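You operate a simulated robot arm through the tools that you are given. There is no shell and no other tool.

You run a simulated robot arm. Do the job below in one go: nothing can be reset, and whatever is moved stays where it is left.

## Task
Set both flanges of the empty beam to about 20 cm and lock them.

It is judged by the outcome, as a careful person would: the job done as asked, and still so three seconds after it is handed in. It fails if anything else is knocked over, pushed out of place, dropped, spilled or broken.

## Robot
A 7-joint arm with a three-finger gripper, fixed in place. Base frame: the origin is at the foot of the arm, x ahead of it, y to its left, z up. Readings come in mm, degrees, newtons and seconds.
Its first joint turns from -166.0 to 166.0 degrees. Payload 2.69 kg.
The TCP is the grasp point between the finger pads, 30 mm short of the fingertips. In the tool frame z runs along the fingers and y along their closing line. The gripper opens to 128 mm. The gripper's body begins 117 mm behind the TCP.
Orientation is that of the tool frame in the base frame, as a unit quaternion [w, x, y, z]. With the fingers straight down and closing along the base's y, the tool's x points along the base's -x, its y along +y and its z along -z.

## Interface
- The arm moves only by the tool send_rows. Its argument "commands" is one flat list of numbers, 7 for each row, row after row: the turn, a rotation vector about the base's x, y, z in degrees, then the shift along the base's x, y, z in mm, then the closure, from 0 (fully open) to 1 (shut). In form: [wx, wy, wz, x, y, z, gripper, wx, wy, wz, x, y, z, gripper, ...]. A call has 1 to 20 rows; each row is the pose to reach, as a shift and turn from the pose commanded when the call began. Each row takes 0.2 s and may step no farther than 50 mm and 8.6 degrees from the row before; otherwise, or with a gripper value out of range, the whole call is refused. Where a pose cannot be reached the arm comes as near as it can. A force on the tool above 40 N (or 10 N above the force at the start of the call, whichever is more), or a blocked arm, ends the call early, and 0.2 s more pass. The fingers move at their own pace and stop on an object; they squeeze with about 28 N. The grip force told is the motor's: it shows also when the fingers shut on nothing. Time passes only in rows, and 0.2 s behind the last, so rows that repeat a pose let the fingers close. The reply holds the time, the measured pose of the TCP, the force on the tool along the base axes, the opening and the grip force, in the units named above and with some noise, with the torque about the TCP (base axes, N m) and any sound that the robot's microphone picked up.
- Cameras (640 x 400 px; columns grow to the right, rows downward): "scene" is fixed at [50.7, -649.3, 1354]; the picture's right is [0.88, -0.47, 0.00], its down [-0.09, -0.16, -0.98] and it looks along [0.47, 0.87, -0.18] (base axes); focal length 320 px, centre (320, 200). "wrist" rides on the gripper at [58, 54, -131] in the tool frame; the picture's right is [-0.68, 0.74, 0.00], its down [-0.62, -0.56, -0.55] and it looks along [-0.40, -0.37, 0.84] (tool axes); focal length 234 px, centre (320, 200). There is no depth. A picture from a camera that has moved, and an enlarged one, comes with that camera's place and axes in the base frame and with its lens.
- snapshot(camera): a new picture of that camera. It takes no simulated time.
- slide_trunk(by): slides the trunk up (or, below 0, down) by that many mm; the arm rides with it, the base frame stays. It gives what a move gives, with no picture.
- enlarge(camera, box): a new picture of the part [left, top, right, bottom] of that camera's present view, enlarged. It takes no simulated time.
- job_done(): hands the job in; it is judged then, once.

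Places have to be worked out from the pictures, the camera data and where the tool is seen. Open the gripper and draw the arm clear of the work before you hand the job in, unless the task says otherwise.

The tools are called after "Call:" as name(argument=value, ...) on one line, values as JSON. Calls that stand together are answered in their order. send_rows: Moves the arm, as the interface text tells. Its arguments: {"type":"object","properties":{"commands":{"type":"array"}},"required":["commands"]} The other tools are called the same way: slide_trunk (by) slides the trunk up or down; snapshot (camera) takes a picture; enlarge (camera, box) takes an enlarged picture of a part of a camera's view; job_done () hands the job in.

At the start:

```text
clock: 0.0
tool_pos: [589.7, 374.5, 1193.7]
tcp_rot: [0.0, 0.0, 1.0, 0.0]
force: [0.0, 0.7, -0.8]
moment: [0.0, 0.02, 0.01]
width: 127.9
finger_force: 0.1
trunk travel left (down, up): [-150.0, 200.0]
```

scene: 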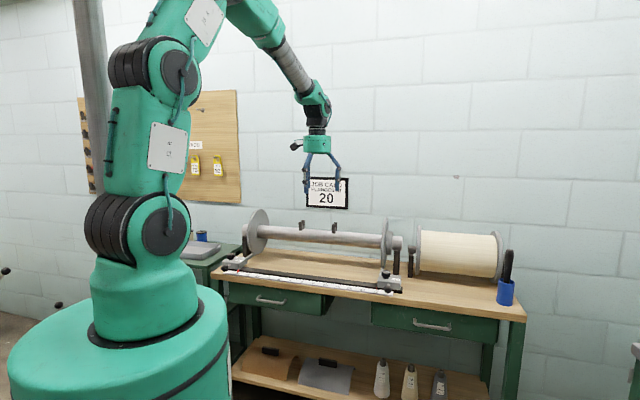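
wrist: 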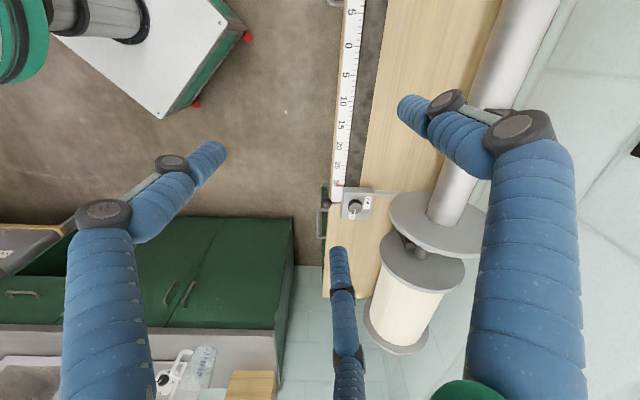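

I start by looking closely at the beam, the scale and the card on the wall.

Call:
enlarge(camera="scene", box=[210, 190, 410, 315])

Call:
enlarge(camera="scene", box=[350, 200, 530, 312])

Call:
enlarge(camera="scene", box=[290, 165, 370, 215])

Call:
enlarge(camera="wrist", box=[310, 0, 570, 162])

Call:
enlarge(camera="wrist", box=[310, 130, 500, 250])

```text
3.20 times, centred on (310, 252) of scene
camera zoom: at [50.7, -649.3, 1354.0], right [0.88, -0.47, 0.0], down [-0.09, -0.16, -0.98], along [0.47, 0.87, -0.18], focal length 1023 px, centre (352, 32)
```

zoom: 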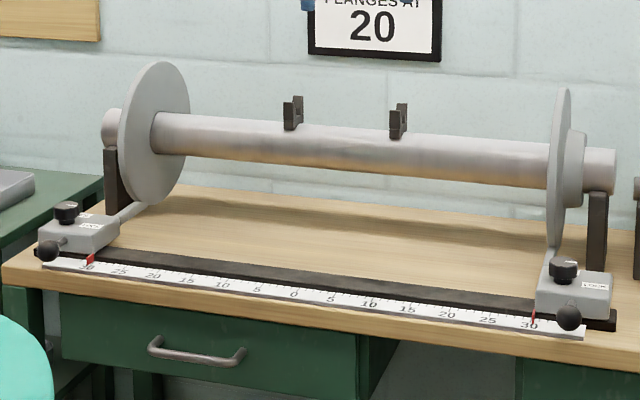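

```text
3.56 times, centred on (440, 256) of scene
camera zoom: at [50.7, -649.3, 1354.0], right [0.88, -0.47, 0.0], down [-0.09, -0.16, -0.98], along [0.47, 0.87, -0.18], focal length 1137 px, centre (-107, 1)
```

zoom: 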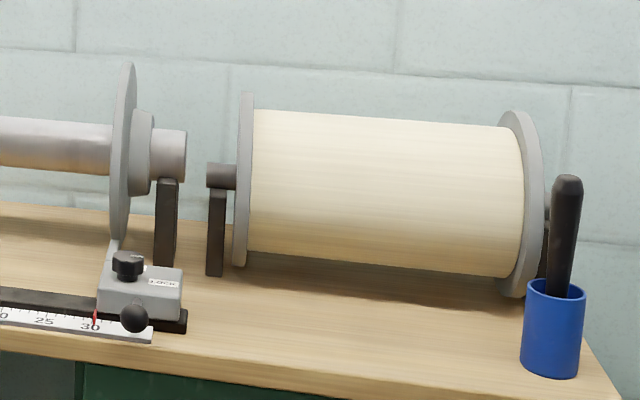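

```text
8.00 times, centred on (330, 190) of scene
camera zoom: at [50.7, -649.3, 1354.0], right [0.88, -0.47, 0.0], down [-0.09, -0.16, -0.98], along [0.47, 0.87, -0.18], focal length 2558 px, centre (240, 280)
```

zoom: 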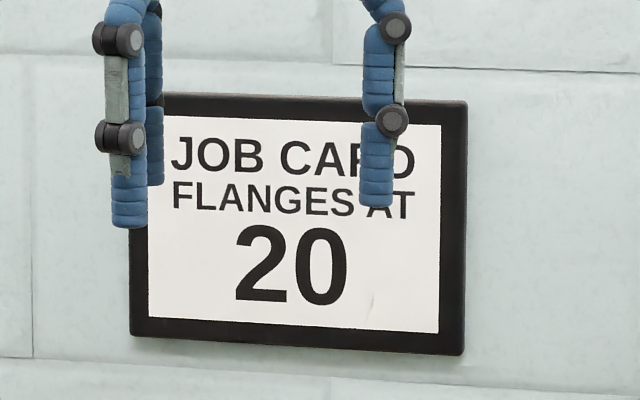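

```text
2.46 times, centred on (440, 81) of wrist
camera zoom: at [530.9, 429.3, 1325.8], right [0.68, 0.74, 0.0], down [0.62, -0.56, 0.55], along [0.4, -0.37, -0.84], focal length 576 px, centre (25, 493)
```

zoom: 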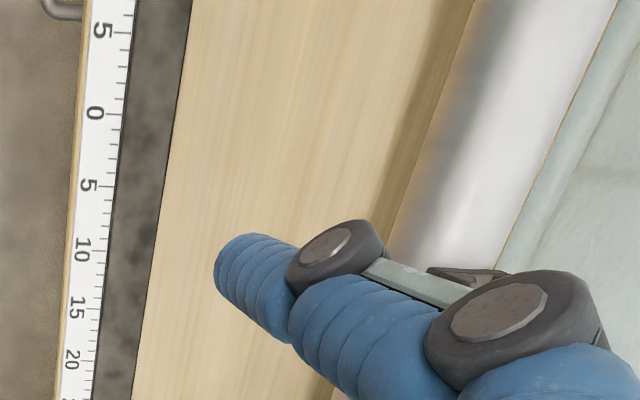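

```text
3.33 times, centred on (405, 190) of wrist
camera zoom: at [530.9, 429.3, 1325.8], right [0.68, 0.74, 0.0], down [0.62, -0.56, 0.55], along [0.4, -0.37, -0.84], focal length 781 px, centre (37, 233)
```

zoom: 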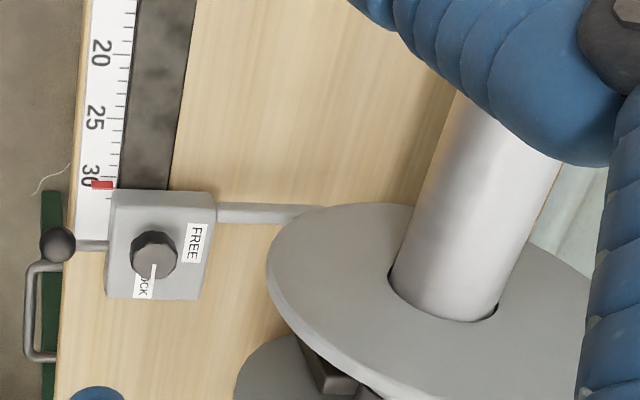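

The scale reads 0 in the middle and 30 at each end, so each red pointer has to go from 30 to 20. I place the right knob near (836, 269, 840), pointing at LOCK, with FREE a quarter turn counter-clockwise seen from above. I move above it, keeping clear of the disc, to look closer.

Call:
send_rows(commands=[0, 0, 0, 25, -10, -18, 0, 0, 0, 0, 50, -21, -36, 0, 0, 0, 0, 75, -32, -54, 0, 0, 0, 0, 100, -42, -72, 0, 0, 0, 0, 125, -53, -90, 0, 0, 0, 0, 150, -64, -108, 0, 0, 0, 0, 175, -75, -126, 0, 0, 0, 0, 200, -85, -144, 0, 0, 0, 0, 225, -95, -165, 0, 0, 0, 0, 246, -105, -190, 0])

Call:
snapshot(camera="wrist")

Call:
snapshot(camera="scene")

```text
clock: 2.2
tool_pos: [836.1, 269.0, 1004.1]
tcp_rot: [0.0, 0.0, 1.0, 0.0]
force: [-0.5, -0.5, 0.3]
moment: [0.04, -0.02, 0.0]
width: 127.8
finger_force: 0.0
trunk travel left (down, up): [-150.0, 200.0]
```

```text
taken
camera wrist: at [778.0, 323.9, 1137.0], right [0.68, 0.74, 0.0], down [0.62, -0.57, 0.55], along [0.4, -0.37, -0.84], focal length 234 px, centre (320, 200)
```

wrist: 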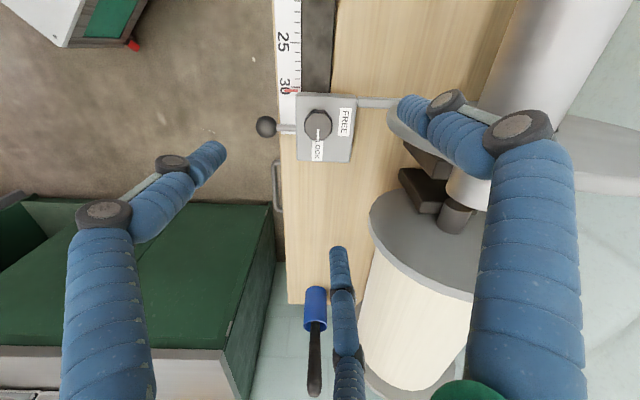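

```text
taken
```

scene: 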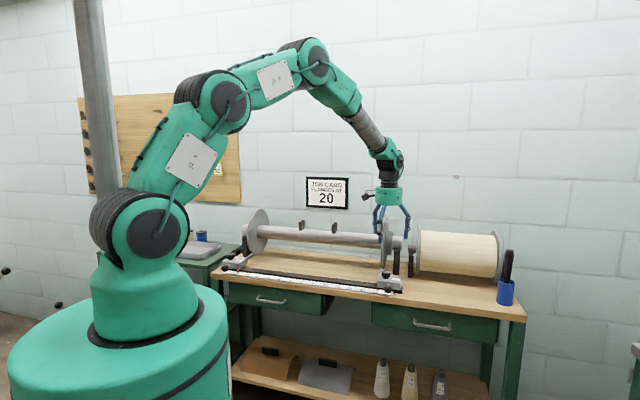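

The arm tracks well, and the knob is offset up-left of the grasp centre in the view. The gripper shows three prongs, so I close it here in free air to see where the fingers actually meet.

Call:
send_rows(commands=[0, 0, 0, 0, 0, 0, 1, 0, 0, 0, 0, 0, 0, 1, 0, 0, 0, 0, 0, 0, 1])

Call:
snapshot(camera="wrist")

Call:
enlarge(camera="scene", box=[340, 170, 440, 300])

Call:
enlarge(camera="wrist", box=[240, 60, 400, 180])

```text
clock: 3.0
tool_pos: [835.9, 268.9, 1003.7]
tcp_rot: [0.0, 0.0, 1.0, 0.0]
force: [0.6, -0.5, -1.0]
moment: [-0.02, 0.04, 0.01]
width: 2.2
finger_force: 27.8
trunk travel left (down, up): [-150.0, 200.0]
```

```text
taken
camera wrist: at [777.9, 324.0, 1137.1], right [0.68, 0.74, 0.0], down [0.62, -0.56, 0.55], along [0.4, -0.37, -0.84], focal length 234 px, centre (320, 200)
```

wrist: 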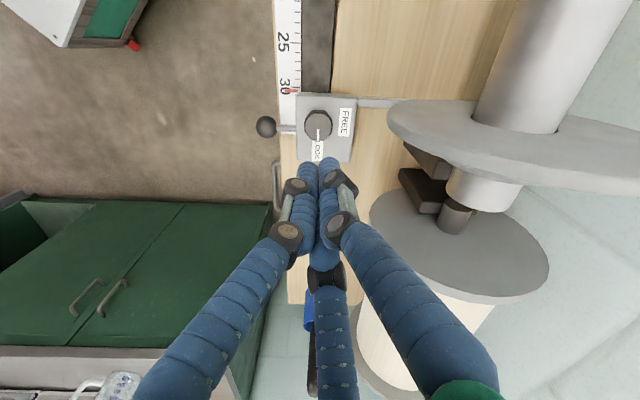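

```text
3.08 times, centred on (390, 235) of scene
camera zoom: at [50.7, -649.3, 1354.0], right [0.88, -0.47, 0.0], down [-0.09, -0.16, -0.98], along [0.47, 0.87, -0.18], focal length 984 px, centre (105, 92)
```

zoom: 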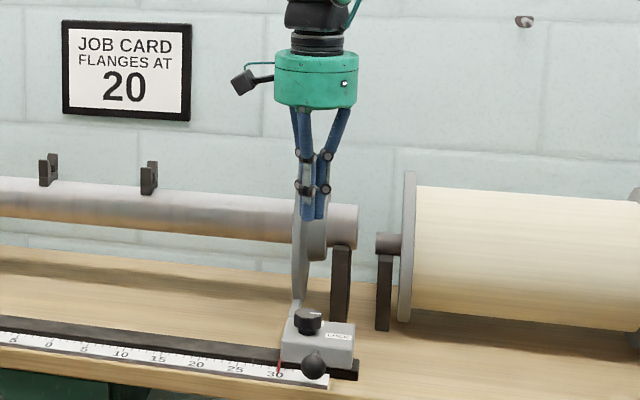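

```text
3.33 times, centred on (320, 120) of wrist
camera zoom: at [777.9, 324.0, 1137.1], right [0.68, 0.74, 0.0], down [0.62, -0.56, 0.55], along [0.4, -0.37, -0.84], focal length 781 px, centre (320, 467)
```

zoom: 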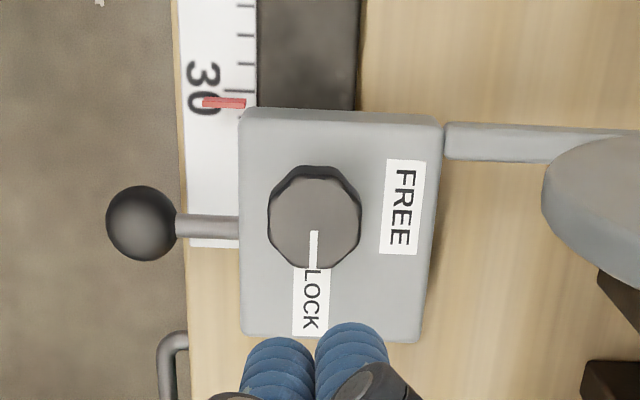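

The fingers meet at the image centre, and the knob (about 34 mm across) is almost straight below, near (835, 267, ~843). I open to about 70 mm, lower to z≈885 and look again.

Call:
send_rows(commands=[0, 0, 0, 0, 0, 0, 0.42, 0, 0, 0, 0, 0, -30, 0.42, 0, 0, 0, 0, -1, -60, 0.42, 0, 0, 0, -1, -1.5, -90, 0.42, 0, 0, 0, -1, -1.5, -118, 0.42])

Call:
snapshot(camera="wrist")

Call:
enlarge(camera="scene", box=[350, 220, 430, 300])

```text
clock: 4.2
tool_pos: [835.7, 268.8, 886.6]
tcp_rot: [0.001, 0.0, 1.0, 0.0]
force: [0.5, 0.5, -0.6]
moment: [0.03, -0.01, -0.04]
width: 73.9
finger_force: 0.0
trunk travel left (down, up): [-150.0, 200.0]
```

```text
taken
camera wrist: at [776.5, 322.9, 1019.1], right [0.68, 0.74, 0.0], down [0.62, -0.57, 0.55], along [0.41, -0.37, -0.84], focal length 234 px, centre (320, 200)
```

wrist: 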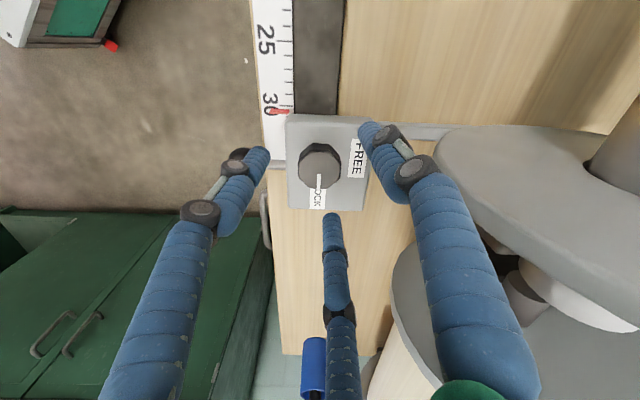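

```text
5.00 times, centred on (390, 260) of scene
camera zoom: at [50.7, -649.3, 1354.0], right [0.88, -0.47, 0.0], down [-0.09, -0.16, -0.98], along [0.47, 0.87, -0.18], focal length 1599 px, centre (-30, -100)
```

zoom: 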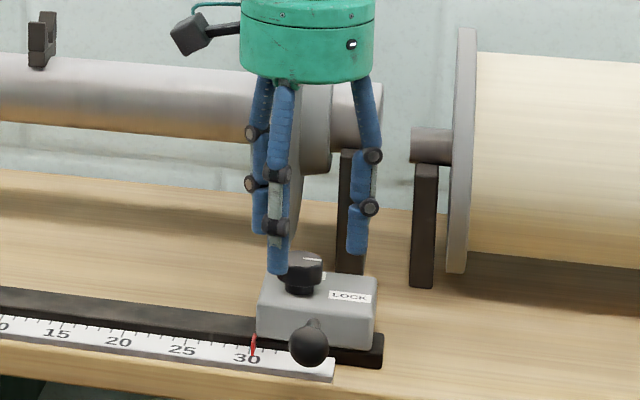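

The knob sits centred between the prongs. I lower about 18 mm more in small steps and watch the force and the tip height against the block.

Call:
send_rows(commands=[0, 0, 0, 0, 0, -6, 0.42, 0, 0, 0, 0, 0, -12, 0.42, 0, 0, 0, 0, 0, -18, 0.42])

Call:
enlarge(camera="wrist", box=[240, 90, 400, 240])

Call:
enlarge(camera="scene", box=[360, 240, 420, 300])

```text
clock: 5.0
tool_pos: [835.1, 268.0, 866.7]
tcp_rot: [0.0, 0.0, 1.0, 0.0]
force: [-0.1, -0.2, 0.7]
moment: [0.0, 0.01, 0.0]
width: 74.5
finger_force: 0.0
trunk travel left (down, up): [-150.0, 200.0]
```

```text
2.67 times, centred on (320, 165) of wrist
camera zoom: at [775.7, 322.7, 999.4], right [0.68, 0.74, 0.0], down [0.62, -0.56, 0.55], along [0.4, -0.37, -0.84], focal length 624 px, centre (320, 293)
```

zoom: 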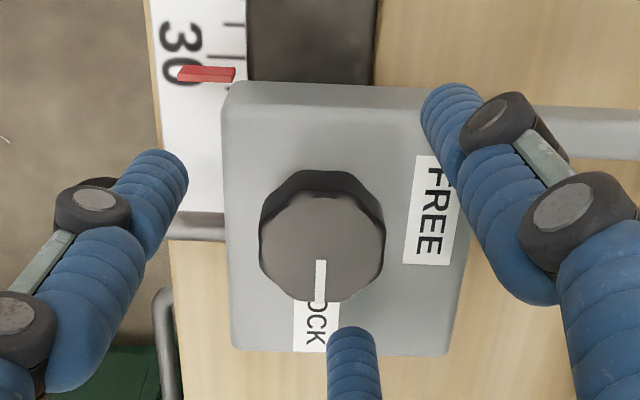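

```text
6.67 times, centred on (390, 270) of scene
camera zoom: at [50.7, -649.3, 1354.0], right [0.88, -0.47, 0.0], down [-0.09, -0.16, -0.98], along [0.47, 0.87, -0.18], focal length 2132 px, centre (-147, -267)
```

zoom: 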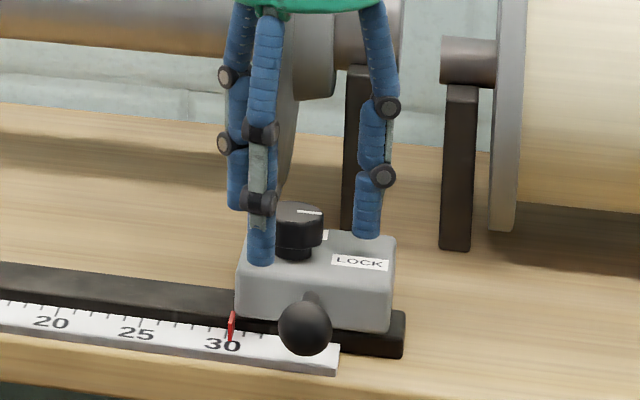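

The tool is centred on the knob, whose top I put at z≈850, with tips now at 837 and a few mm of room above the block. I lower 6 mm more and close on the knob.

Call:
send_rows(commands=[0, 0, 0, 0, 0, -3, 0.42, 0, 0, 0, 0, 0, -6, 0.42, 0, 0, 0, 0, 0, -6, 0.6, 0, 0, 0, 0, 0, -6, 0.8, 0, 0, 0, 0, 0, -6, 1, 0, 0, 0, 0, 0, -6, 1])

Call:
enlarge(camera="wrist", box=[240, 90, 400, 240])

Call:
enlarge(camera="scene", box=[360, 240, 420, 300])

```text
clock: 6.4
tool_pos: [837.5, 267.3, 860.4]
tcp_rot: [0.001, 0.0, 1.0, 0.0]
force: [22.0, -18.8, -2.2]
moment: [-0.6, -0.96, 0.03]
width: 33.9
finger_force: 45.1
trunk travel left (down, up): [-150.0, 200.0]
```

```text
2.67 times, centred on (320, 165) of wrist
camera zoom: at [777.3, 321.7, 992.9], right [0.68, 0.74, 0.0], down [0.62, -0.57, 0.55], along [0.41, -0.37, -0.84], focal length 624 px, centre (320, 293)
```

zoom: 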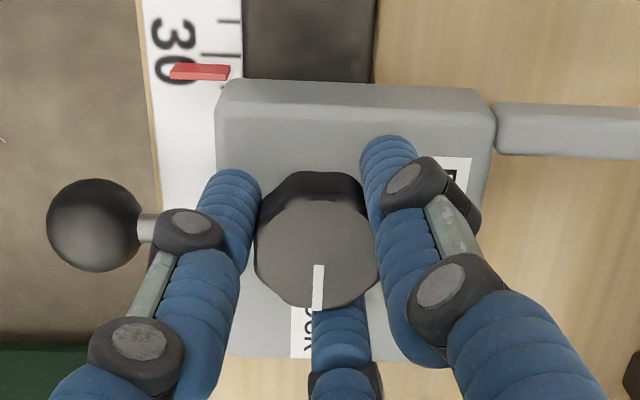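

```text
6.67 times, centred on (390, 270) of scene
camera zoom: at [50.7, -649.3, 1354.0], right [0.88, -0.47, 0.0], down [-0.09, -0.16, -0.98], along [0.47, 0.87, -0.18], focal length 2132 px, centre (-147, -267)
```

zoom: 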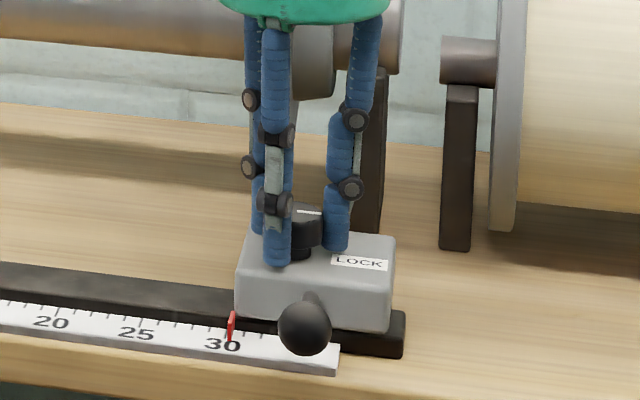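

The grip is firm at 33.9 mm, but there is a side load of about 29 N in the outward beam direction, so I'm slightly off-centre. I shift the command a few mm that way to relieve it.

Call:
send_rows(commands=[0, 0, 0, 1.2, -1.0, 0, 1, 0, 0, 0, 2.4, -2.0, 0, 1, 0, 0, 0, 2.4, -2.0, 0, 1])

```text
clock: 7.2
tool_pos: [836.8, 267.7, 860.1]
tcp_rot: [0.0, -0.001, 1.0, 0.0]
force: [9.7, 6.5, -3.9]
moment: [0.52, -0.02, 0.11]
width: 33.9
finger_force: 44.8
trunk travel left (down, up): [-150.0, 200.0]
```

The side load is mostly gone. I trim the rest and start turning the knob counter-clockwise, 40° first, to check the torque.

Call:
send_rows(commands=[0, 0, 0, 1.5, 0.5, 0, 1, 0, 0, 4, 1.5, 0.5, 0, 1, 0, 0, 8, 1.5, 0.5, 0, 1, 0, 0, 16, 1.5, 0.5, 0, 1, 0, 0, 24, 1.5, 0.5, 0, 1, 0, 0, 32, 1.5, 0.5, 0, 1, 0, 0, 40, 1.5, 0.5, 0, 1])

Call:
enlarge(camera="wrist", box=[240, 90, 400, 240])

```text
clock: 8.5
tool_pos: [846.3, 265.1, 860.6]
tcp_rot: [0.002, -0.207, 0.978, 0.004]
force: [32.5, 13.4, -18.5]
moment: [9.53, 11.39, -6.95]
width: 40.9
finger_force: 44.9
trunk travel left (down, up): [-150.0, 200.0]
stopped in row 6: the force on the tool passed its limit at 53 N (the readings are from after the stop); the commanded pose is now the measured one
```

```text
2.67 times, centred on (320, 165) of wrist
camera zoom: at [769.9, 290.0, 992.8], right [0.32, 0.95, 0.01], down [0.79, -0.27, 0.55], along [0.52, -0.17, -0.84], focal length 624 px, centre (320, 293)
```

zoom: 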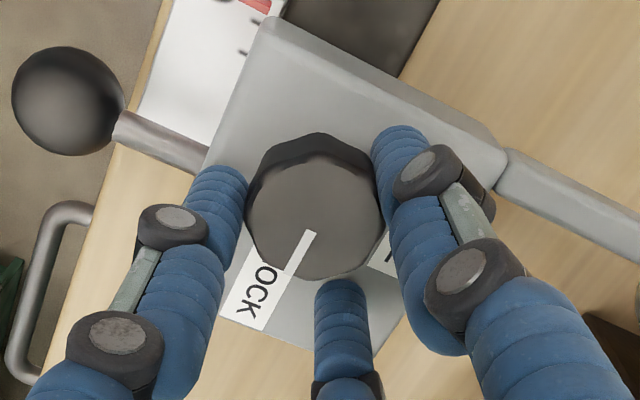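

The tool turned 24° but the knob mark still points at LOCK, and the moments are large, so something other than the knob may be touching. I check the surroundings before doing anything else.

Call:
enlarge(camera="scene", box=[330, 170, 450, 310])

Call:
snapshot(camera="wrist")

Call:
enlarge(camera="scene", box=[360, 240, 420, 300])

```text
2.86 times, centred on (390, 240) of scene
camera zoom: at [50.7, -649.3, 1354.0], right [0.88, -0.47, 0.0], down [-0.09, -0.16, -0.98], along [0.47, 0.87, -0.18], focal length 914 px, centre (120, 86)
```

zoom: 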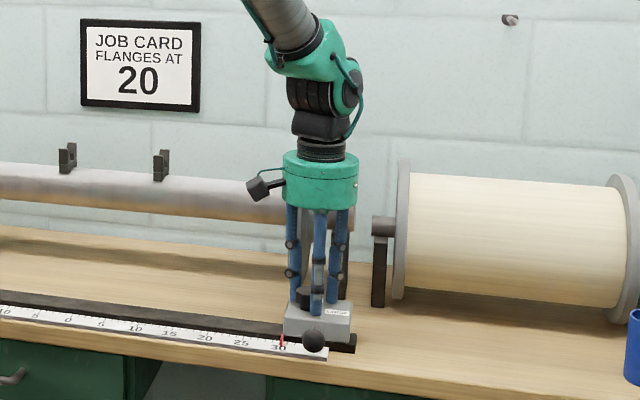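

```text
taken
camera wrist: at [769.9, 290.0, 992.8], right [0.32, 0.95, 0.01], down [0.79, -0.27, 0.55], along [0.52, -0.17, -0.84], focal length 234 px, centre (320, 200)
```

wrist: 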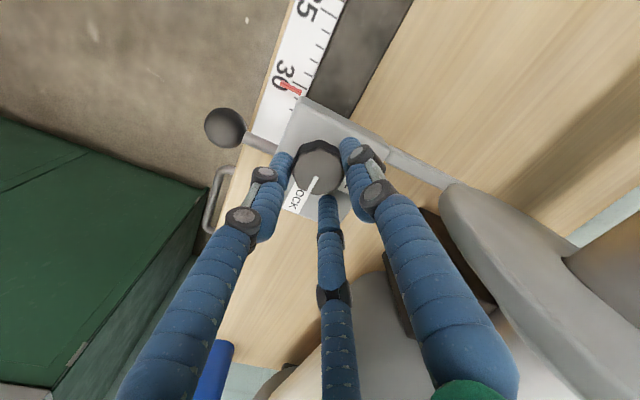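

```text
6.67 times, centred on (390, 270) of scene
camera zoom: at [50.7, -649.3, 1354.0], right [0.88, -0.47, 0.0], down [-0.09, -0.16, -0.98], along [0.47, 0.87, -0.18], focal length 2132 px, centre (-147, -267)
```

zoom: 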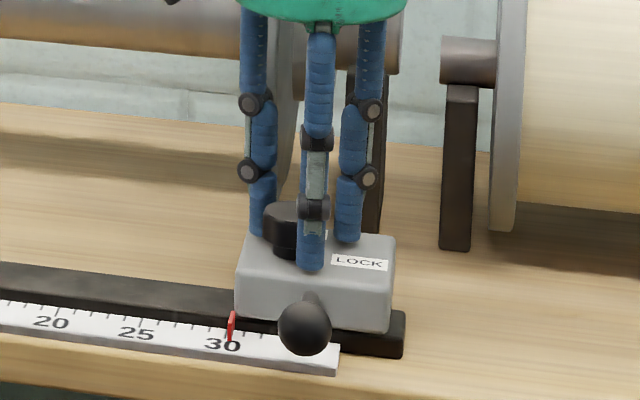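

Nothing but the fingers seems near anything, and the arm may have been mid-transient in that reading. I hold still for one row and read the forces again.

Call:
send_rows(commands=[0, 0, 0, 0, 0, 0, 1])

```text
clock: 8.9
tool_pos: [847.0, 264.1, 860.1]
tcp_rot: [0.003, -0.209, 0.978, 0.003]
force: [39.9, 6.6, -24.1]
moment: [10.9, 11.65, -7.37]
width: 42.3
finger_force: 45.2
trunk travel left (down, up): [-150.0, 200.0]
```

The load is static, not a transient. I open the fingers to see whether it comes from the grip or from some other contact.

Call:
send_rows(commands=[0, 0, 0, 0, 0, 0, 0.8, 0, 0, 0, 0, 0, 0, 0.5, 0, 0, 0, 0, 0, 0, 0.42])

Call:
enlarge(camera="scene", box=[360, 240, 420, 300])

Call:
enlarge(camera="wrist", box=[220, 70, 420, 240])

```text
clock: 9.7
tool_pos: [846.0, 262.3, 861.5]
tcp_rot: [0.003, -0.212, 0.977, 0.002]
force: [21.6, -30.0, -6.4]
moment: [3.61, 3.18, -2.27]
width: 74.3
finger_force: 0.2
trunk travel left (down, up): [-150.0, 200.0]
```

```text
6.67 times, centred on (390, 270) of scene
camera zoom: at [50.7, -649.3, 1354.0], right [0.88, -0.47, 0.0], down [-0.09, -0.16, -0.98], along [0.47, 0.87, -0.18], focal length 2132 px, centre (-147, -267)
```

zoom: 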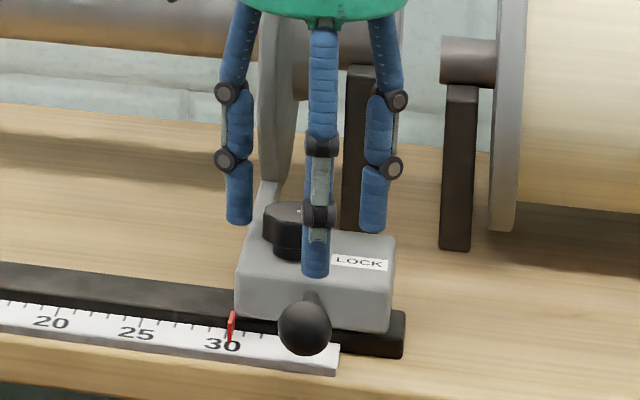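

```text
2.35 times, centred on (320, 155) of wrist
camera zoom: at [768.4, 287.1, 995.3], right [0.31, 0.95, 0.01], down [0.79, -0.26, 0.55], along [0.53, -0.17, -0.83], focal length 551 px, centre (320, 306)
```

zoom: 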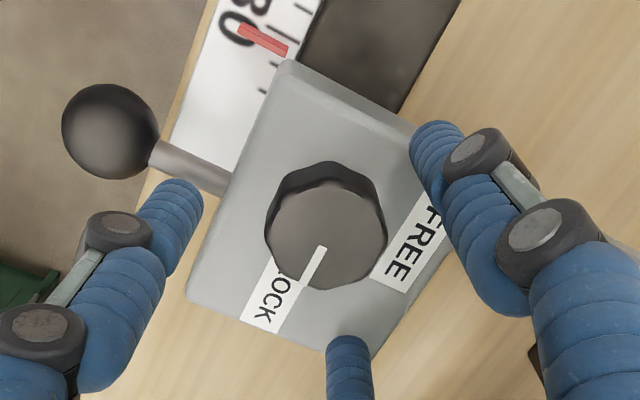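

With the fingers open there is still about 37 N pushing the tool outward, about 130 mm above the TCP. So the gripper's body end, which is long along tool x, has touched the flange disc edge during the turn. The carriage hasn't moved. I turn back away from the disc, then lift clear.

Call:
send_rows(commands=[0, 0, -6, -1, 0.5, 0, 0.42, 0, 0, -12, -3, 1.5, 0, 0.42, 0, 0, -18, -6, 3, 0, 0.42, 0, 0, -24, -9, 4, 0, 0.42])

```text
clock: 10.7
tool_pos: [834.4, 268.2, 864.8]
tcp_rot: [0.005, -0.003, 1.0, 0.001]
force: [-0.3, -0.6, 0.7]
moment: [0.01, 0.01, 0.01]
width: 74.4
finger_force: 0.0
trunk travel left (down, up): [-150.0, 200.0]
```

Contact is gone. I lift above the disc height and correct a small tilt. Then I swing the tool about 105° so the body's long side lies along the beam direction during the next turn.

Call:
send_rows(commands=[0, 0.3, 0, 0, 0, 20, 0.42, 0, 0.57, -0.3, 0, 0, 55, 0.42, 0, 0.57, -0.3, 0, 0, 90, 0.42])

Call:
send_rows(commands=[0, 0, 8, 0, 0, 0, 0.42, 0, 0, 16, 0, 0, 0, 0.42, 0, 0, 24, 0, 0, 0, 0.42, 0, 0, 32, 0, 0, 0, 0.42, 0, 0, 40, 0, 0, 0, 0.42, 0, 0, 48, 0, 0, 0, 0.42, 0, 0, 56, 0, 0, 0, 0.42, 0, 0, 64, 0, 0, 0, 0.42, 0, 0, 72, 0, 0, 0, 0.42, 0, 0, 80, 0, 0, 0, 0.42, 0, 0, 88, 0, 0, 0, 0.42, 0, 0, 96, 0, 0, 0, 0.42, 0, 0, 104, 0, 0, 0, 0.42])

Call:
snapshot(camera="wrist")

Call:
snapshot(camera="scene")

```text
clock: 11.5
tool_pos: [834.6, 267.1, 953.6]
tcp_rot: [-0.002, 0.0, 1.0, 0.001]
force: [-0.7, -0.7, -0.5]
moment: [-0.04, 0.01, -0.01]
width: 74.3
finger_force: 0.0
trunk travel left (down, up): [-150.0, 200.0]
```

```text
clock: 14.3
tool_pos: [833.8, 268.8, 953.8]
tcp_rot: [0.002, 0.789, -0.614, -0.001]
force: [0.9, -0.3, 1.1]
moment: [0.02, 0.03, 0.0]
width: 74.2
finger_force: 0.1
trunk travel left (down, up): [-150.0, 200.0]
```

```text
taken
camera wrist: at [796.9, 200.2, 1086.4], right [-0.88, 0.47, 0.0], down [0.4, 0.74, 0.55], along [0.26, 0.48, -0.84], focal length 234 px, centre (320, 200)
```

wrist: 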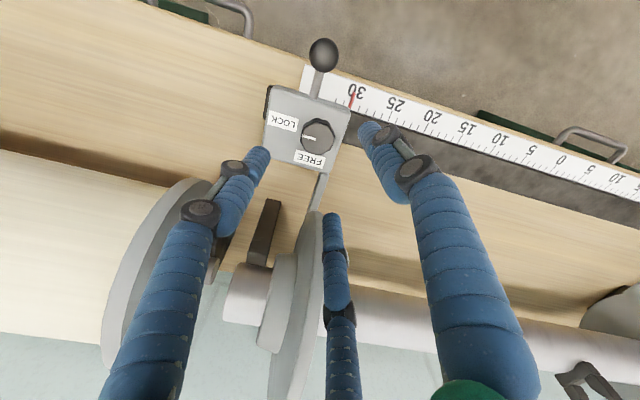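

```text
taken
```

scene: 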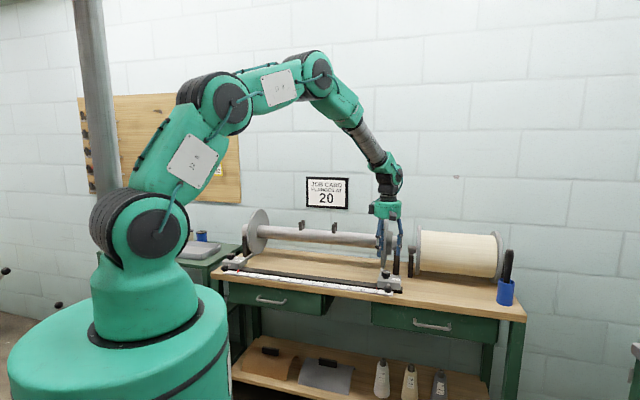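

The swing succeeded. Now I zoom on the knob from this side to refine its centre.

Call:
enlarge(camera="wrist", box=[250, 80, 390, 190])

```text
3.64 times, centred on (320, 135) of wrist
camera zoom: at [796.9, 200.2, 1086.4], right [-0.88, 0.47, 0.0], down [0.4, 0.74, 0.55], along [0.26, 0.48, -0.84], focal length 852 px, centre (320, 436)
```

zoom: 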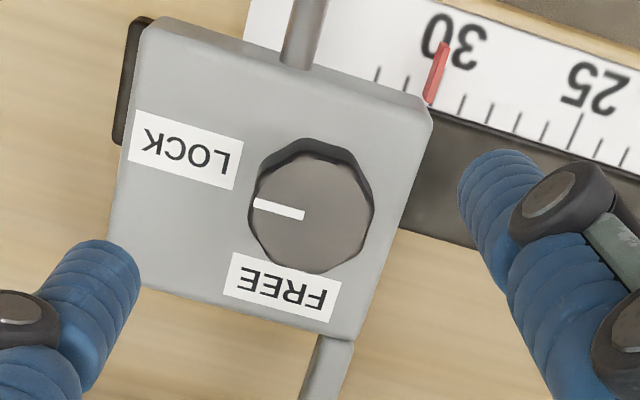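

I put the knob centre at about (836, 267). I shift slightly, descend beside it with the body clear of the disc, and close.

Call:
send_rows(commands=[0, 0, 0, 1.7, -0.6, 0, 0.42, 0, 0, 0, 1.7, -0.6, -30, 0.42, 0, 0, 0, 1.7, -0.6, -60, 0.42, 0, 0, 0, 1.7, -0.6, -80, 0.42, 0, 0, 0, 1.7, -0.6, -94, 0.42])

Call:
enlarge(camera="wrist", box=[220, 70, 420, 240])

Call:
enlarge(camera="scene", box=[350, 180, 440, 300])

```text
clock: 15.5
tool_pos: [836.7, 267.4, 859.3]
tcp_rot: [0.001, 0.788, -0.616, 0.0]
force: [-0.2, -0.4, -0.5]
moment: [0.02, -0.01, -0.01]
width: 74.3
finger_force: 0.0
trunk travel left (down, up): [-150.0, 200.0]
```

```text
2.35 times, centred on (320, 155) of wrist
camera zoom: at [798.5, 199.4, 991.9], right [-0.88, 0.48, 0.0], down [0.4, 0.74, 0.55], along [0.26, 0.48, -0.84], focal length 551 px, centre (320, 306)
```

zoom: 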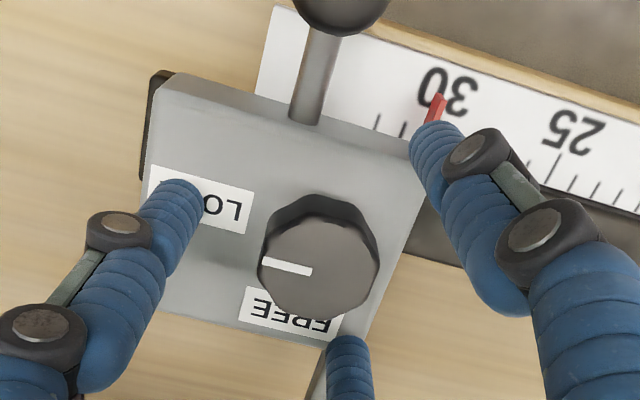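

```text
3.33 times, centred on (395, 240) of scene
camera zoom: at [50.7, -649.3, 1354.0], right [0.88, -0.47, 0.0], down [-0.09, -0.16, -0.98], along [0.47, 0.87, -0.18], focal length 1066 px, centre (70, 67)
```

zoom: 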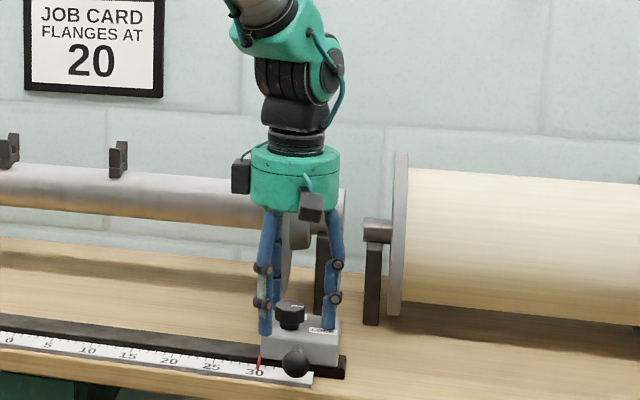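

The knob is centred between the fingers and nothing is loaded. I close on it.

Call:
send_rows(commands=[0, 0, 0, 0, 0, 0, 0.6, 0, 0, 0, 0, 0, 0, 0.75, 0, 0, 0, 0, 0, 0, 1, 0, 0, 0, 0, 0, 0, 1])

```text
clock: 16.5
tool_pos: [837.8, 266.8, 859.0]
tcp_rot: [0.002, 0.788, -0.615, 0.0]
force: [4.9, -10.2, -0.4]
moment: [-0.41, -0.06, -0.01]
width: 33.8
finger_force: 45.2
trunk travel left (down, up): [-150.0, 200.0]
```

The knob is held at 33.8 mm with little side load. I turn it counter-clockwise 30° first.

Call:
send_rows(commands=[0, 0, 0, 0.8, -0.6, 0, 1, 0, 0, 5, 0.8, -0.6, 0, 1, 0, 0, 10, 0.8, -0.6, 0, 1, 0, 0, 15, 0.8, -0.6, 0, 1, 0, 0, 20, 0.8, -0.6, 0, 1, 0, 0, 25, 0.8, -0.6, 0, 1, 0, 0, 30, 0.8, -0.6, 0, 1])

Call:
enlarge(camera="wrist", box=[220, 70, 420, 240])

```text
clock: 18.1
tool_pos: [836.2, 266.4, 857.5]
tcp_rot: [0.002, 0.921, -0.389, 0.0]
force: [-10.5, -6.6, -5.2]
moment: [-0.07, 0.13, -0.02]
width: 33.9
finger_force: 45.3
trunk travel left (down, up): [-150.0, 200.0]
```

```text
2.35 times, centred on (320, 155) of wrist
camera zoom: at [838.9, 189.1, 991.8], right [-1.0, -0.03, 0.0], down [-0.02, 0.84, 0.55], along [-0.02, 0.55, -0.84], focal length 551 px, centre (320, 306)
```

zoom: 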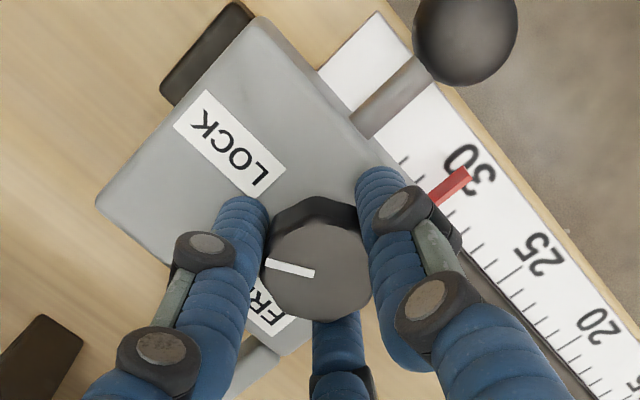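

The knob is now turning with the tool and the forces are low. I continue the turn by another 55° toward FREE.

Call:
send_rows(commands=[0, 0, 6, 0.5, 0, 0.5, 1, 0, 0, 12, 0.5, 0, 0.5, 1, 0, 0, 18, 0.5, 0, 1, 1, 0, 0, 24, 0.5, 0, 1, 1, 0, 0, 30, 0.5, 0, 1, 1, 0, 0, 36, 0.5, 0, 1, 1, 0, 0, 42, 0.5, 0, 1, 1, 0, 0, 48, 0.5, 0, 1, 1, 0, 0, 54, 0.5, 0, 1, 1])

Call:
enlarge(camera="wrist", box=[220, 70, 420, 240])

Call:
enlarge(camera="scene", box=[350, 180, 440, 300])

```text
clock: 20.1
tool_pos: [838.1, 267.1, 858.8]
tcp_rot: [0.001, 0.997, 0.072, 0.0]
force: [-15.9, -11.3, -19.6]
moment: [-0.17, 0.35, 0.03]
width: 33.6
finger_force: 45.2
trunk travel left (down, up): [-150.0, 200.0]
```

```text
2.35 times, centred on (320, 155) of wrist
camera zoom: at [902.0, 223.4, 991.7], right [-0.56, -0.83, 0.0], down [-0.69, 0.47, 0.55], along [-0.45, 0.31, -0.84], focal length 551 px, centre (320, 306)
```

zoom: 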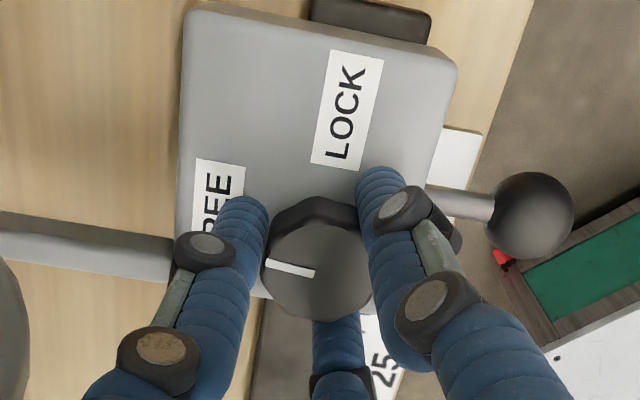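

```text
3.33 times, centred on (395, 240) of scene
camera zoom: at [50.7, -649.3, 1354.0], right [0.88, -0.47, 0.0], down [-0.09, -0.16, -0.98], along [0.47, 0.87, -0.18], focal length 1066 px, centre (70, 67)
```

zoom: 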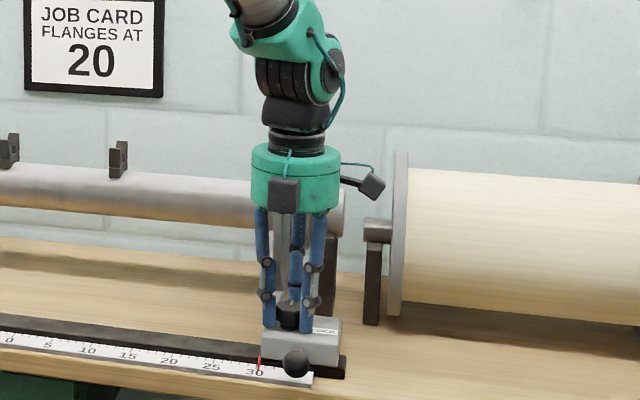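

The mark is about 6° short of FREE. I turn another 7° and release the slight vertical pull.

Call:
send_rows(commands=[0, 0, 3.5, 0.5, 0.5, -0.5, 1, 0, 0, 7, 0.7, 0.5, -1, 1, 0, 0, 7, 0.7, 0.5, -1, 1])

Call:
enlarge(camera="wrist", box=[220, 70, 420, 240])

```text
clock: 20.4
tool_pos: [839.1, 266.4, 859.5]
tcp_rot: [0.003, 0.997, 0.078, -0.004]
force: [-1.9, -5.3, 2.7]
moment: [-0.23, 0.43, -0.02]
width: 33.8
finger_force: 45.2
out of reach, approached as far as the arm can: row 1
trunk travel left (down, up): [-150.0, 200.0]
stopped in row 1: the force on the tool passed its limit at 44 N (the readings are from after the stop); the commanded pose is now the measured one
```

```text
2.35 times, centred on (320, 155) of wrist
camera zoom: at [904.2, 223.8, 991.6], right [-0.55, -0.83, 0.01], down [-0.69, 0.47, 0.55], along [-0.46, 0.3, -0.84], focal length 551 px, centre (320, 306)
```

zoom: 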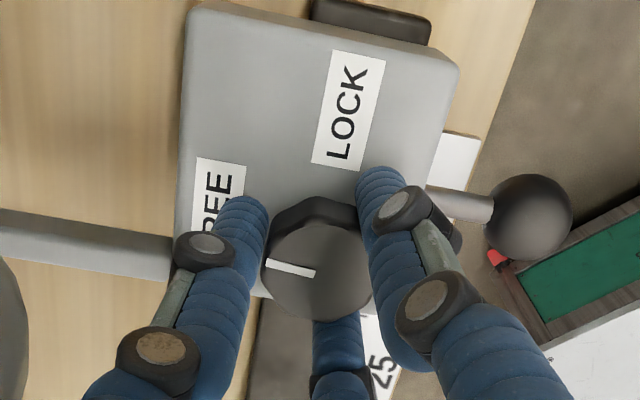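

The wrist has reached its joint limit, with the knob at about 85° of 90°. I test whether the carriage is already free with a gentle 10 mm pull toward the centre.

Call:
send_rows(commands=[0, 0, 0, -1.5, 1.5, 0, 1, 0, 0, 0, -3, 3, 0, 1, 0, 0, 0, -4.5, 4.5, 0, 1, 0, 0, 0, -6, 6, 0, 1, 0, 0, 0, -7.1, 7.1, 0, 1])

Call:
enlarge(camera="scene", box=[350, 240, 420, 300])

```text
clock: 21.6
tool_pos: [831.1, 274.1, 858.9]
tcp_rot: [0.003, 0.997, 0.078, -0.002]
force: [-4.2, -7.0, 5.4]
moment: [0.05, -0.5, -0.01]
width: 33.6
finger_force: 45.2
trunk travel left (down, up): [-150.0, 200.0]
```

```text
6.67 times, centred on (385, 270) of scene
camera zoom: at [50.7, -649.3, 1354.0], right [0.88, -0.47, 0.0], down [-0.09, -0.16, -0.98], along [0.47, 0.87, -0.18], focal length 2132 px, centre (-113, -267)
```

zoom: 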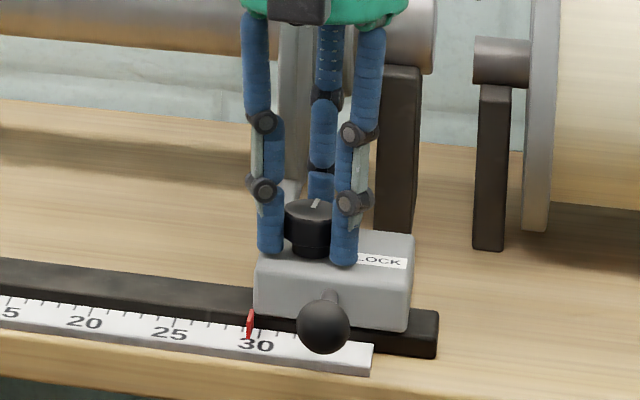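

The pointer moved with the tool, so the carriage is free. I slide it another 40 mm toward the centre and watch the side force.

Call:
send_rows(commands=[0, 0, 0, -2.8, 2.8, 0, 1, 0, 0, 0, -5.6, 5.6, 0, 1, 0, 0, 0, -8.4, 8.4, 0, 1, 0, 0, 0, -11.2, 11.2, 0, 1, 0, 0, 0, -14, 14, 0, 1, 0, 0, 0, -16.8, 16.8, 0, 1, 0, 0, 0, -19.6, 19.6, 0, 1, 0, 0, 0, -22.4, 22.4, 0, 1, 0, 0, 0, -25.2, 25.2, 0, 1, 0, 0, 0, -28, 28, 0, 1])

Call:
enlarge(camera="scene", box=[330, 240, 420, 300])

```text
clock: 23.8
tool_pos: [803.4, 301.7, 859.3]
tcp_rot: [0.003, 0.997, 0.078, -0.003]
force: [-5.3, -6.2, 2.5]
moment: [-0.24, -0.16, 0.0]
width: 33.6
finger_force: 44.8
trunk travel left (down, up): [-150.0, 200.0]
```

```text
6.67 times, centred on (375, 270) of scene
camera zoom: at [50.7, -649.3, 1354.0], right [0.88, -0.47, 0.0], down [-0.09, -0.16, -0.98], along [0.47, 0.87, -0.18], focal length 2132 px, centre (-47, -267)
```

zoom: 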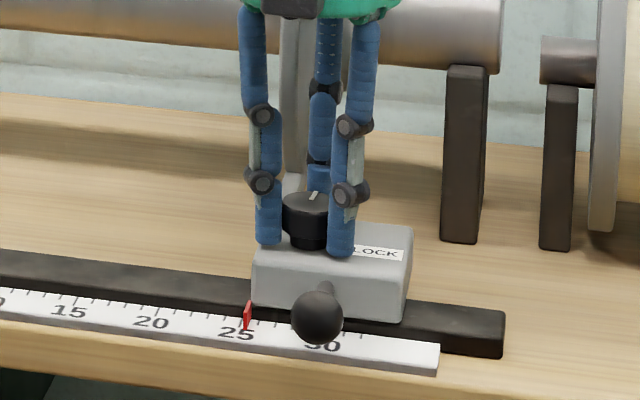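

Forces stay small and the pointer reads about 25. I slide the remaining 50 mm.

Call:
send_rows(commands=[0, 0, 0, -3, 3, 0, 1, 0, 0, 0, -6, 6, 0, 1, 0, 0, 0, -9, 9, 0, 1, 0, 0, 0, -12, 12, 0, 1, 0, 0, 0, -15, 15, 0, 1, 0, 0, 0, -18, 18, 0, 1, 0, 0, 0, -21, 21, 0, 1, 0, 0, 0, -24, 24, 0, 1, 0, 0, 0, -27, 27, 0, 1, 0, 0, 0, -30, 30, 0, 1, 0, 0, 0, -33, 33, 0, 1, 0, 0, 0, -35, 35, 0, 1])

Call:
enlarge(camera="scene", box=[330, 250, 390, 290])

Call:
snapshot(camera="wrist")

Call:
snapshot(camera="scene")

```text
clock: 26.4
tool_pos: [767.5, 335.1, 858.7]
tcp_rot: [0.002, 0.997, 0.077, -0.002]
force: [-6.5, -8.6, 4.9]
moment: [-0.27, 0.13, 0.03]
width: 33.7
finger_force: 44.7
trunk travel left (down, up): [-150.0, 200.0]
```

```text
10.00 times, centred on (360, 270) of scene
camera zoom: at [50.7, -649.3, 1354.0], right [0.88, -0.47, 0.0], down [-0.09, -0.16, -0.98], along [0.47, 0.87, -0.18], focal length 3197 px, centre (-80, -500)
```

zoom: 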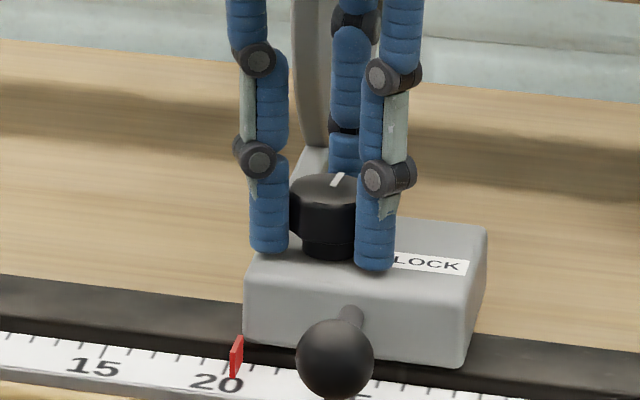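

```text
taken
camera wrist: at [833.6, 294.1, 991.6], right [-0.55, -0.83, 0.01], down [-0.69, 0.47, 0.55], along [-0.46, 0.3, -0.84], focal length 234 px, centre (320, 200)
```

wrist: 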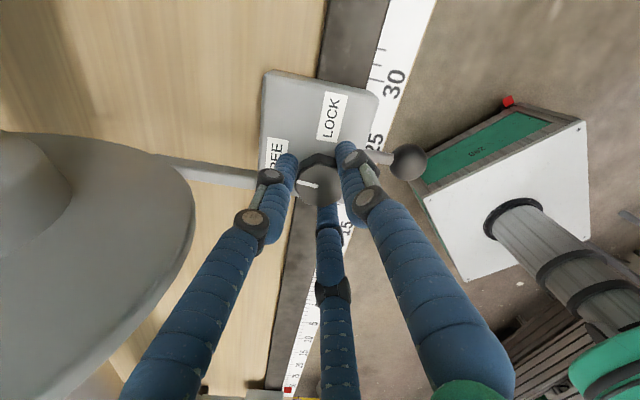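

```text
taken
```

scene: 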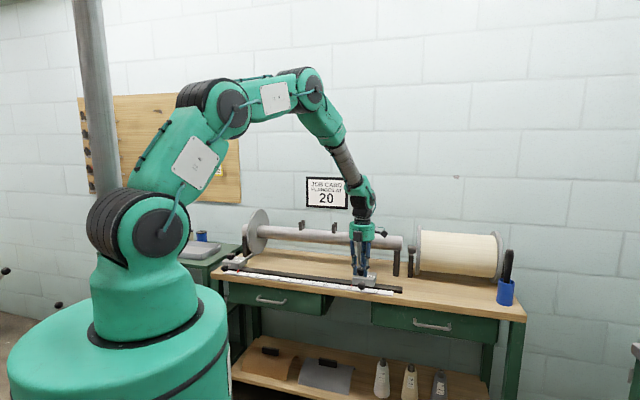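

The pointer is near 20. I zoom in to read it precisely.

Call:
enlarge(camera="scene", box=[336, 278, 366, 294])

Call:
enlarge(camera="scene", box=[210, 255, 240, 275])

```text
16.00 times, centred on (351, 286) of scene
camera zoom: at [50.7, -649.3, 1354.0], right [0.88, -0.47, 0.0], down [-0.09, -0.16, -0.98], along [0.47, 0.87, -0.18], focal length 5116 px, centre (-176, -1176)
```

zoom: 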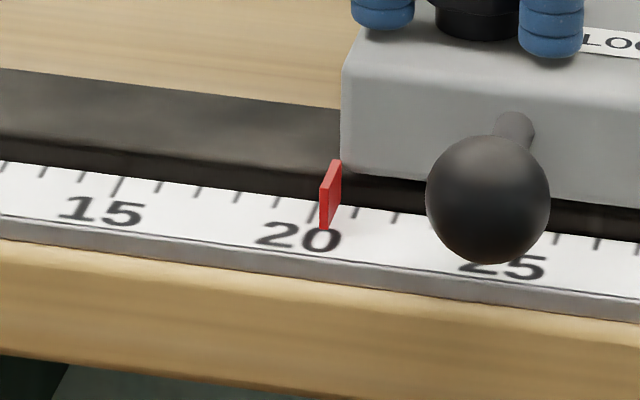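

```text
16.00 times, centred on (225, 265) of scene
camera zoom: at [50.7, -649.3, 1354.0], right [0.88, -0.47, 0.0], down [-0.09, -0.16, -0.98], along [0.47, 0.87, -0.18], focal length 5116 px, centre (1840, -840)
```

zoom: 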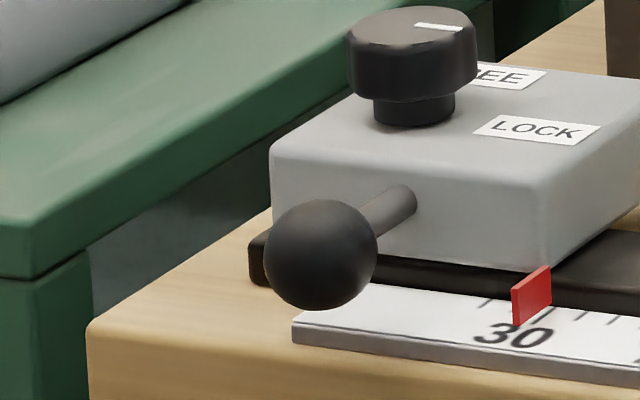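

The pointer reads about 20.1–20.2. I nudge 1 mm further and turn the knob back clockwise about 85° to LOCK while holding position.

Call:
send_rows(commands=[0, 0, 0, -1, 1, 0, 1, 0, 0, -6, -1, 1, 0, 1, 0, 0, -12, -1, 1, 0, 1, 0, 0, -18, -1, 1, 0, 1, 0, 0, -24, -1, 1, 0, 1, 0, 0, -30, -1, 1, 0, 1, 0, 0, -36, -1, 1, 0, 1, 0, 0, -42, -1, 1, 0, 1, 0, 0, -48, -1, 1, 0, 1])

Call:
enlarge(camera="wrist", box=[220, 70, 420, 240])

```text
clock: 28.4
tool_pos: [766.7, 338.3, 858.7]
tcp_rot: [0.002, 0.942, -0.335, -0.003]
force: [-3.9, -4.8, 8.1]
moment: [-0.07, -0.08, -0.01]
width: 33.6
finger_force: 45.1
trunk travel left (down, up): [-150.0, 200.0]
```

```text
2.35 times, centred on (320, 155) of wrist
camera zoom: at [778.6, 259.6, 991.5], right [-0.99, -0.14, 0.01], down [-0.12, 0.83, 0.55], along [-0.08, 0.54, -0.84], focal length 551 px, centre (320, 306)
```

zoom: 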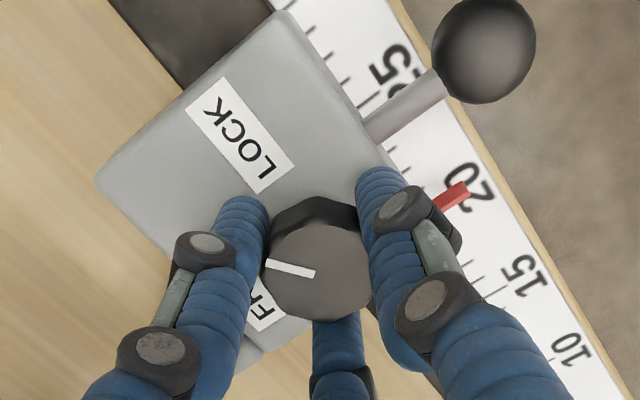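

The knob follows the tool. I finish the remaining turn to LOCK.

Call:
send_rows(commands=[0, 0, -6, 0, 0, 0, 1, 0, 0, -12, 0, 0, 0, 1, 0, 0, -18, 0, 0, 0, 1, 0, 0, -24, 0, 0, 0, 1, 0, 0, -30, 0, 0, 0, 1, 0, 0, -35, 0, 0, 0, 1, 0, 0, -38, 0, 0, 0, 1, 0, 0, -38, 0, 0, 0, 1])

Call:
enlarge(camera="wrist", box=[220, 70, 420, 240])

Call:
enlarge(camera="scene", box=[336, 260, 376, 294])

```text
clock: 30.2
tool_pos: [766.8, 336.9, 859.6]
tcp_rot: [0.0, 0.781, -0.624, -0.004]
force: [-7.5, -3.6, 1.9]
moment: [0.04, 0.03, 0.63]
width: 33.8
finger_force: 45.2
trunk travel left (down, up): [-150.0, 200.0]
```

```text
2.35 times, centred on (320, 155) of wrist
camera zoom: at [727.7, 268.5, 991.5], right [-0.87, 0.5, 0.01], down [0.42, 0.72, 0.55], along [0.27, 0.48, -0.84], focal length 551 px, centre (320, 306)
```

zoom: 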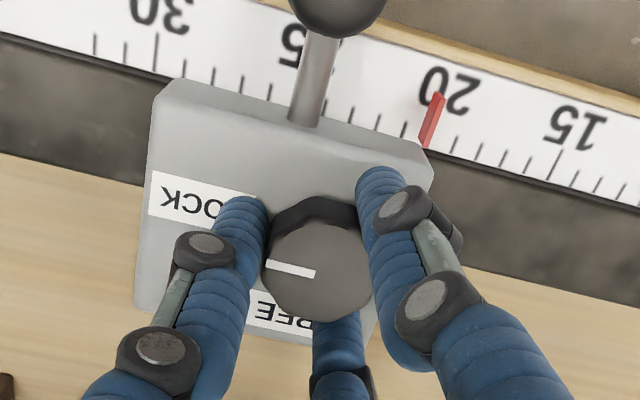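

```text
11.76 times, centred on (356, 277) of scene
camera zoom: at [50.7, -649.3, 1354.0], right [0.88, -0.47, 0.0], down [-0.09, -0.16, -0.98], along [0.47, 0.87, -0.18], focal length 3762 px, centre (-104, -706)
```

zoom: 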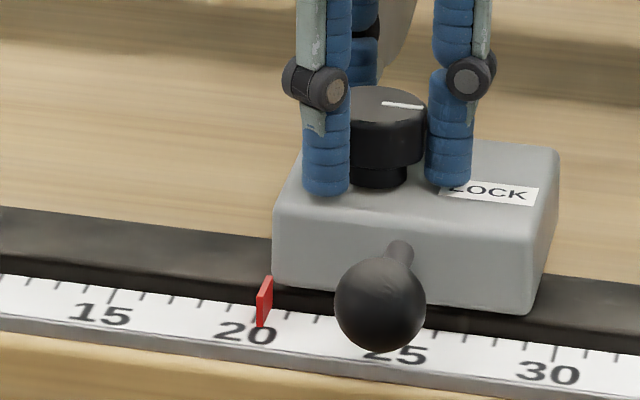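

The knob is back against LOCK (0.63 N·m reaction) and the wrist view reads 20. I test the lock with a small 2 mm tug before letting go.

Call:
send_rows(commands=[0, 0, 0, 0.8, -0.8, 0, 1, 0, 0, 0, 1.6, -1.6, 0, 1, 0, 0, 0, 1.6, -1.6, 0, 1])

```text
clock: 31.0
tool_pos: [767.0, 335.7, 860.0]
tcp_rot: [0.001, 0.782, -0.623, -0.004]
force: [-27.7, 16.9, 4.1]
moment: [0.86, 0.76, 0.38]
width: 33.8
finger_force: 44.9
trunk travel left (down, up): [-150.0, 200.0]
```

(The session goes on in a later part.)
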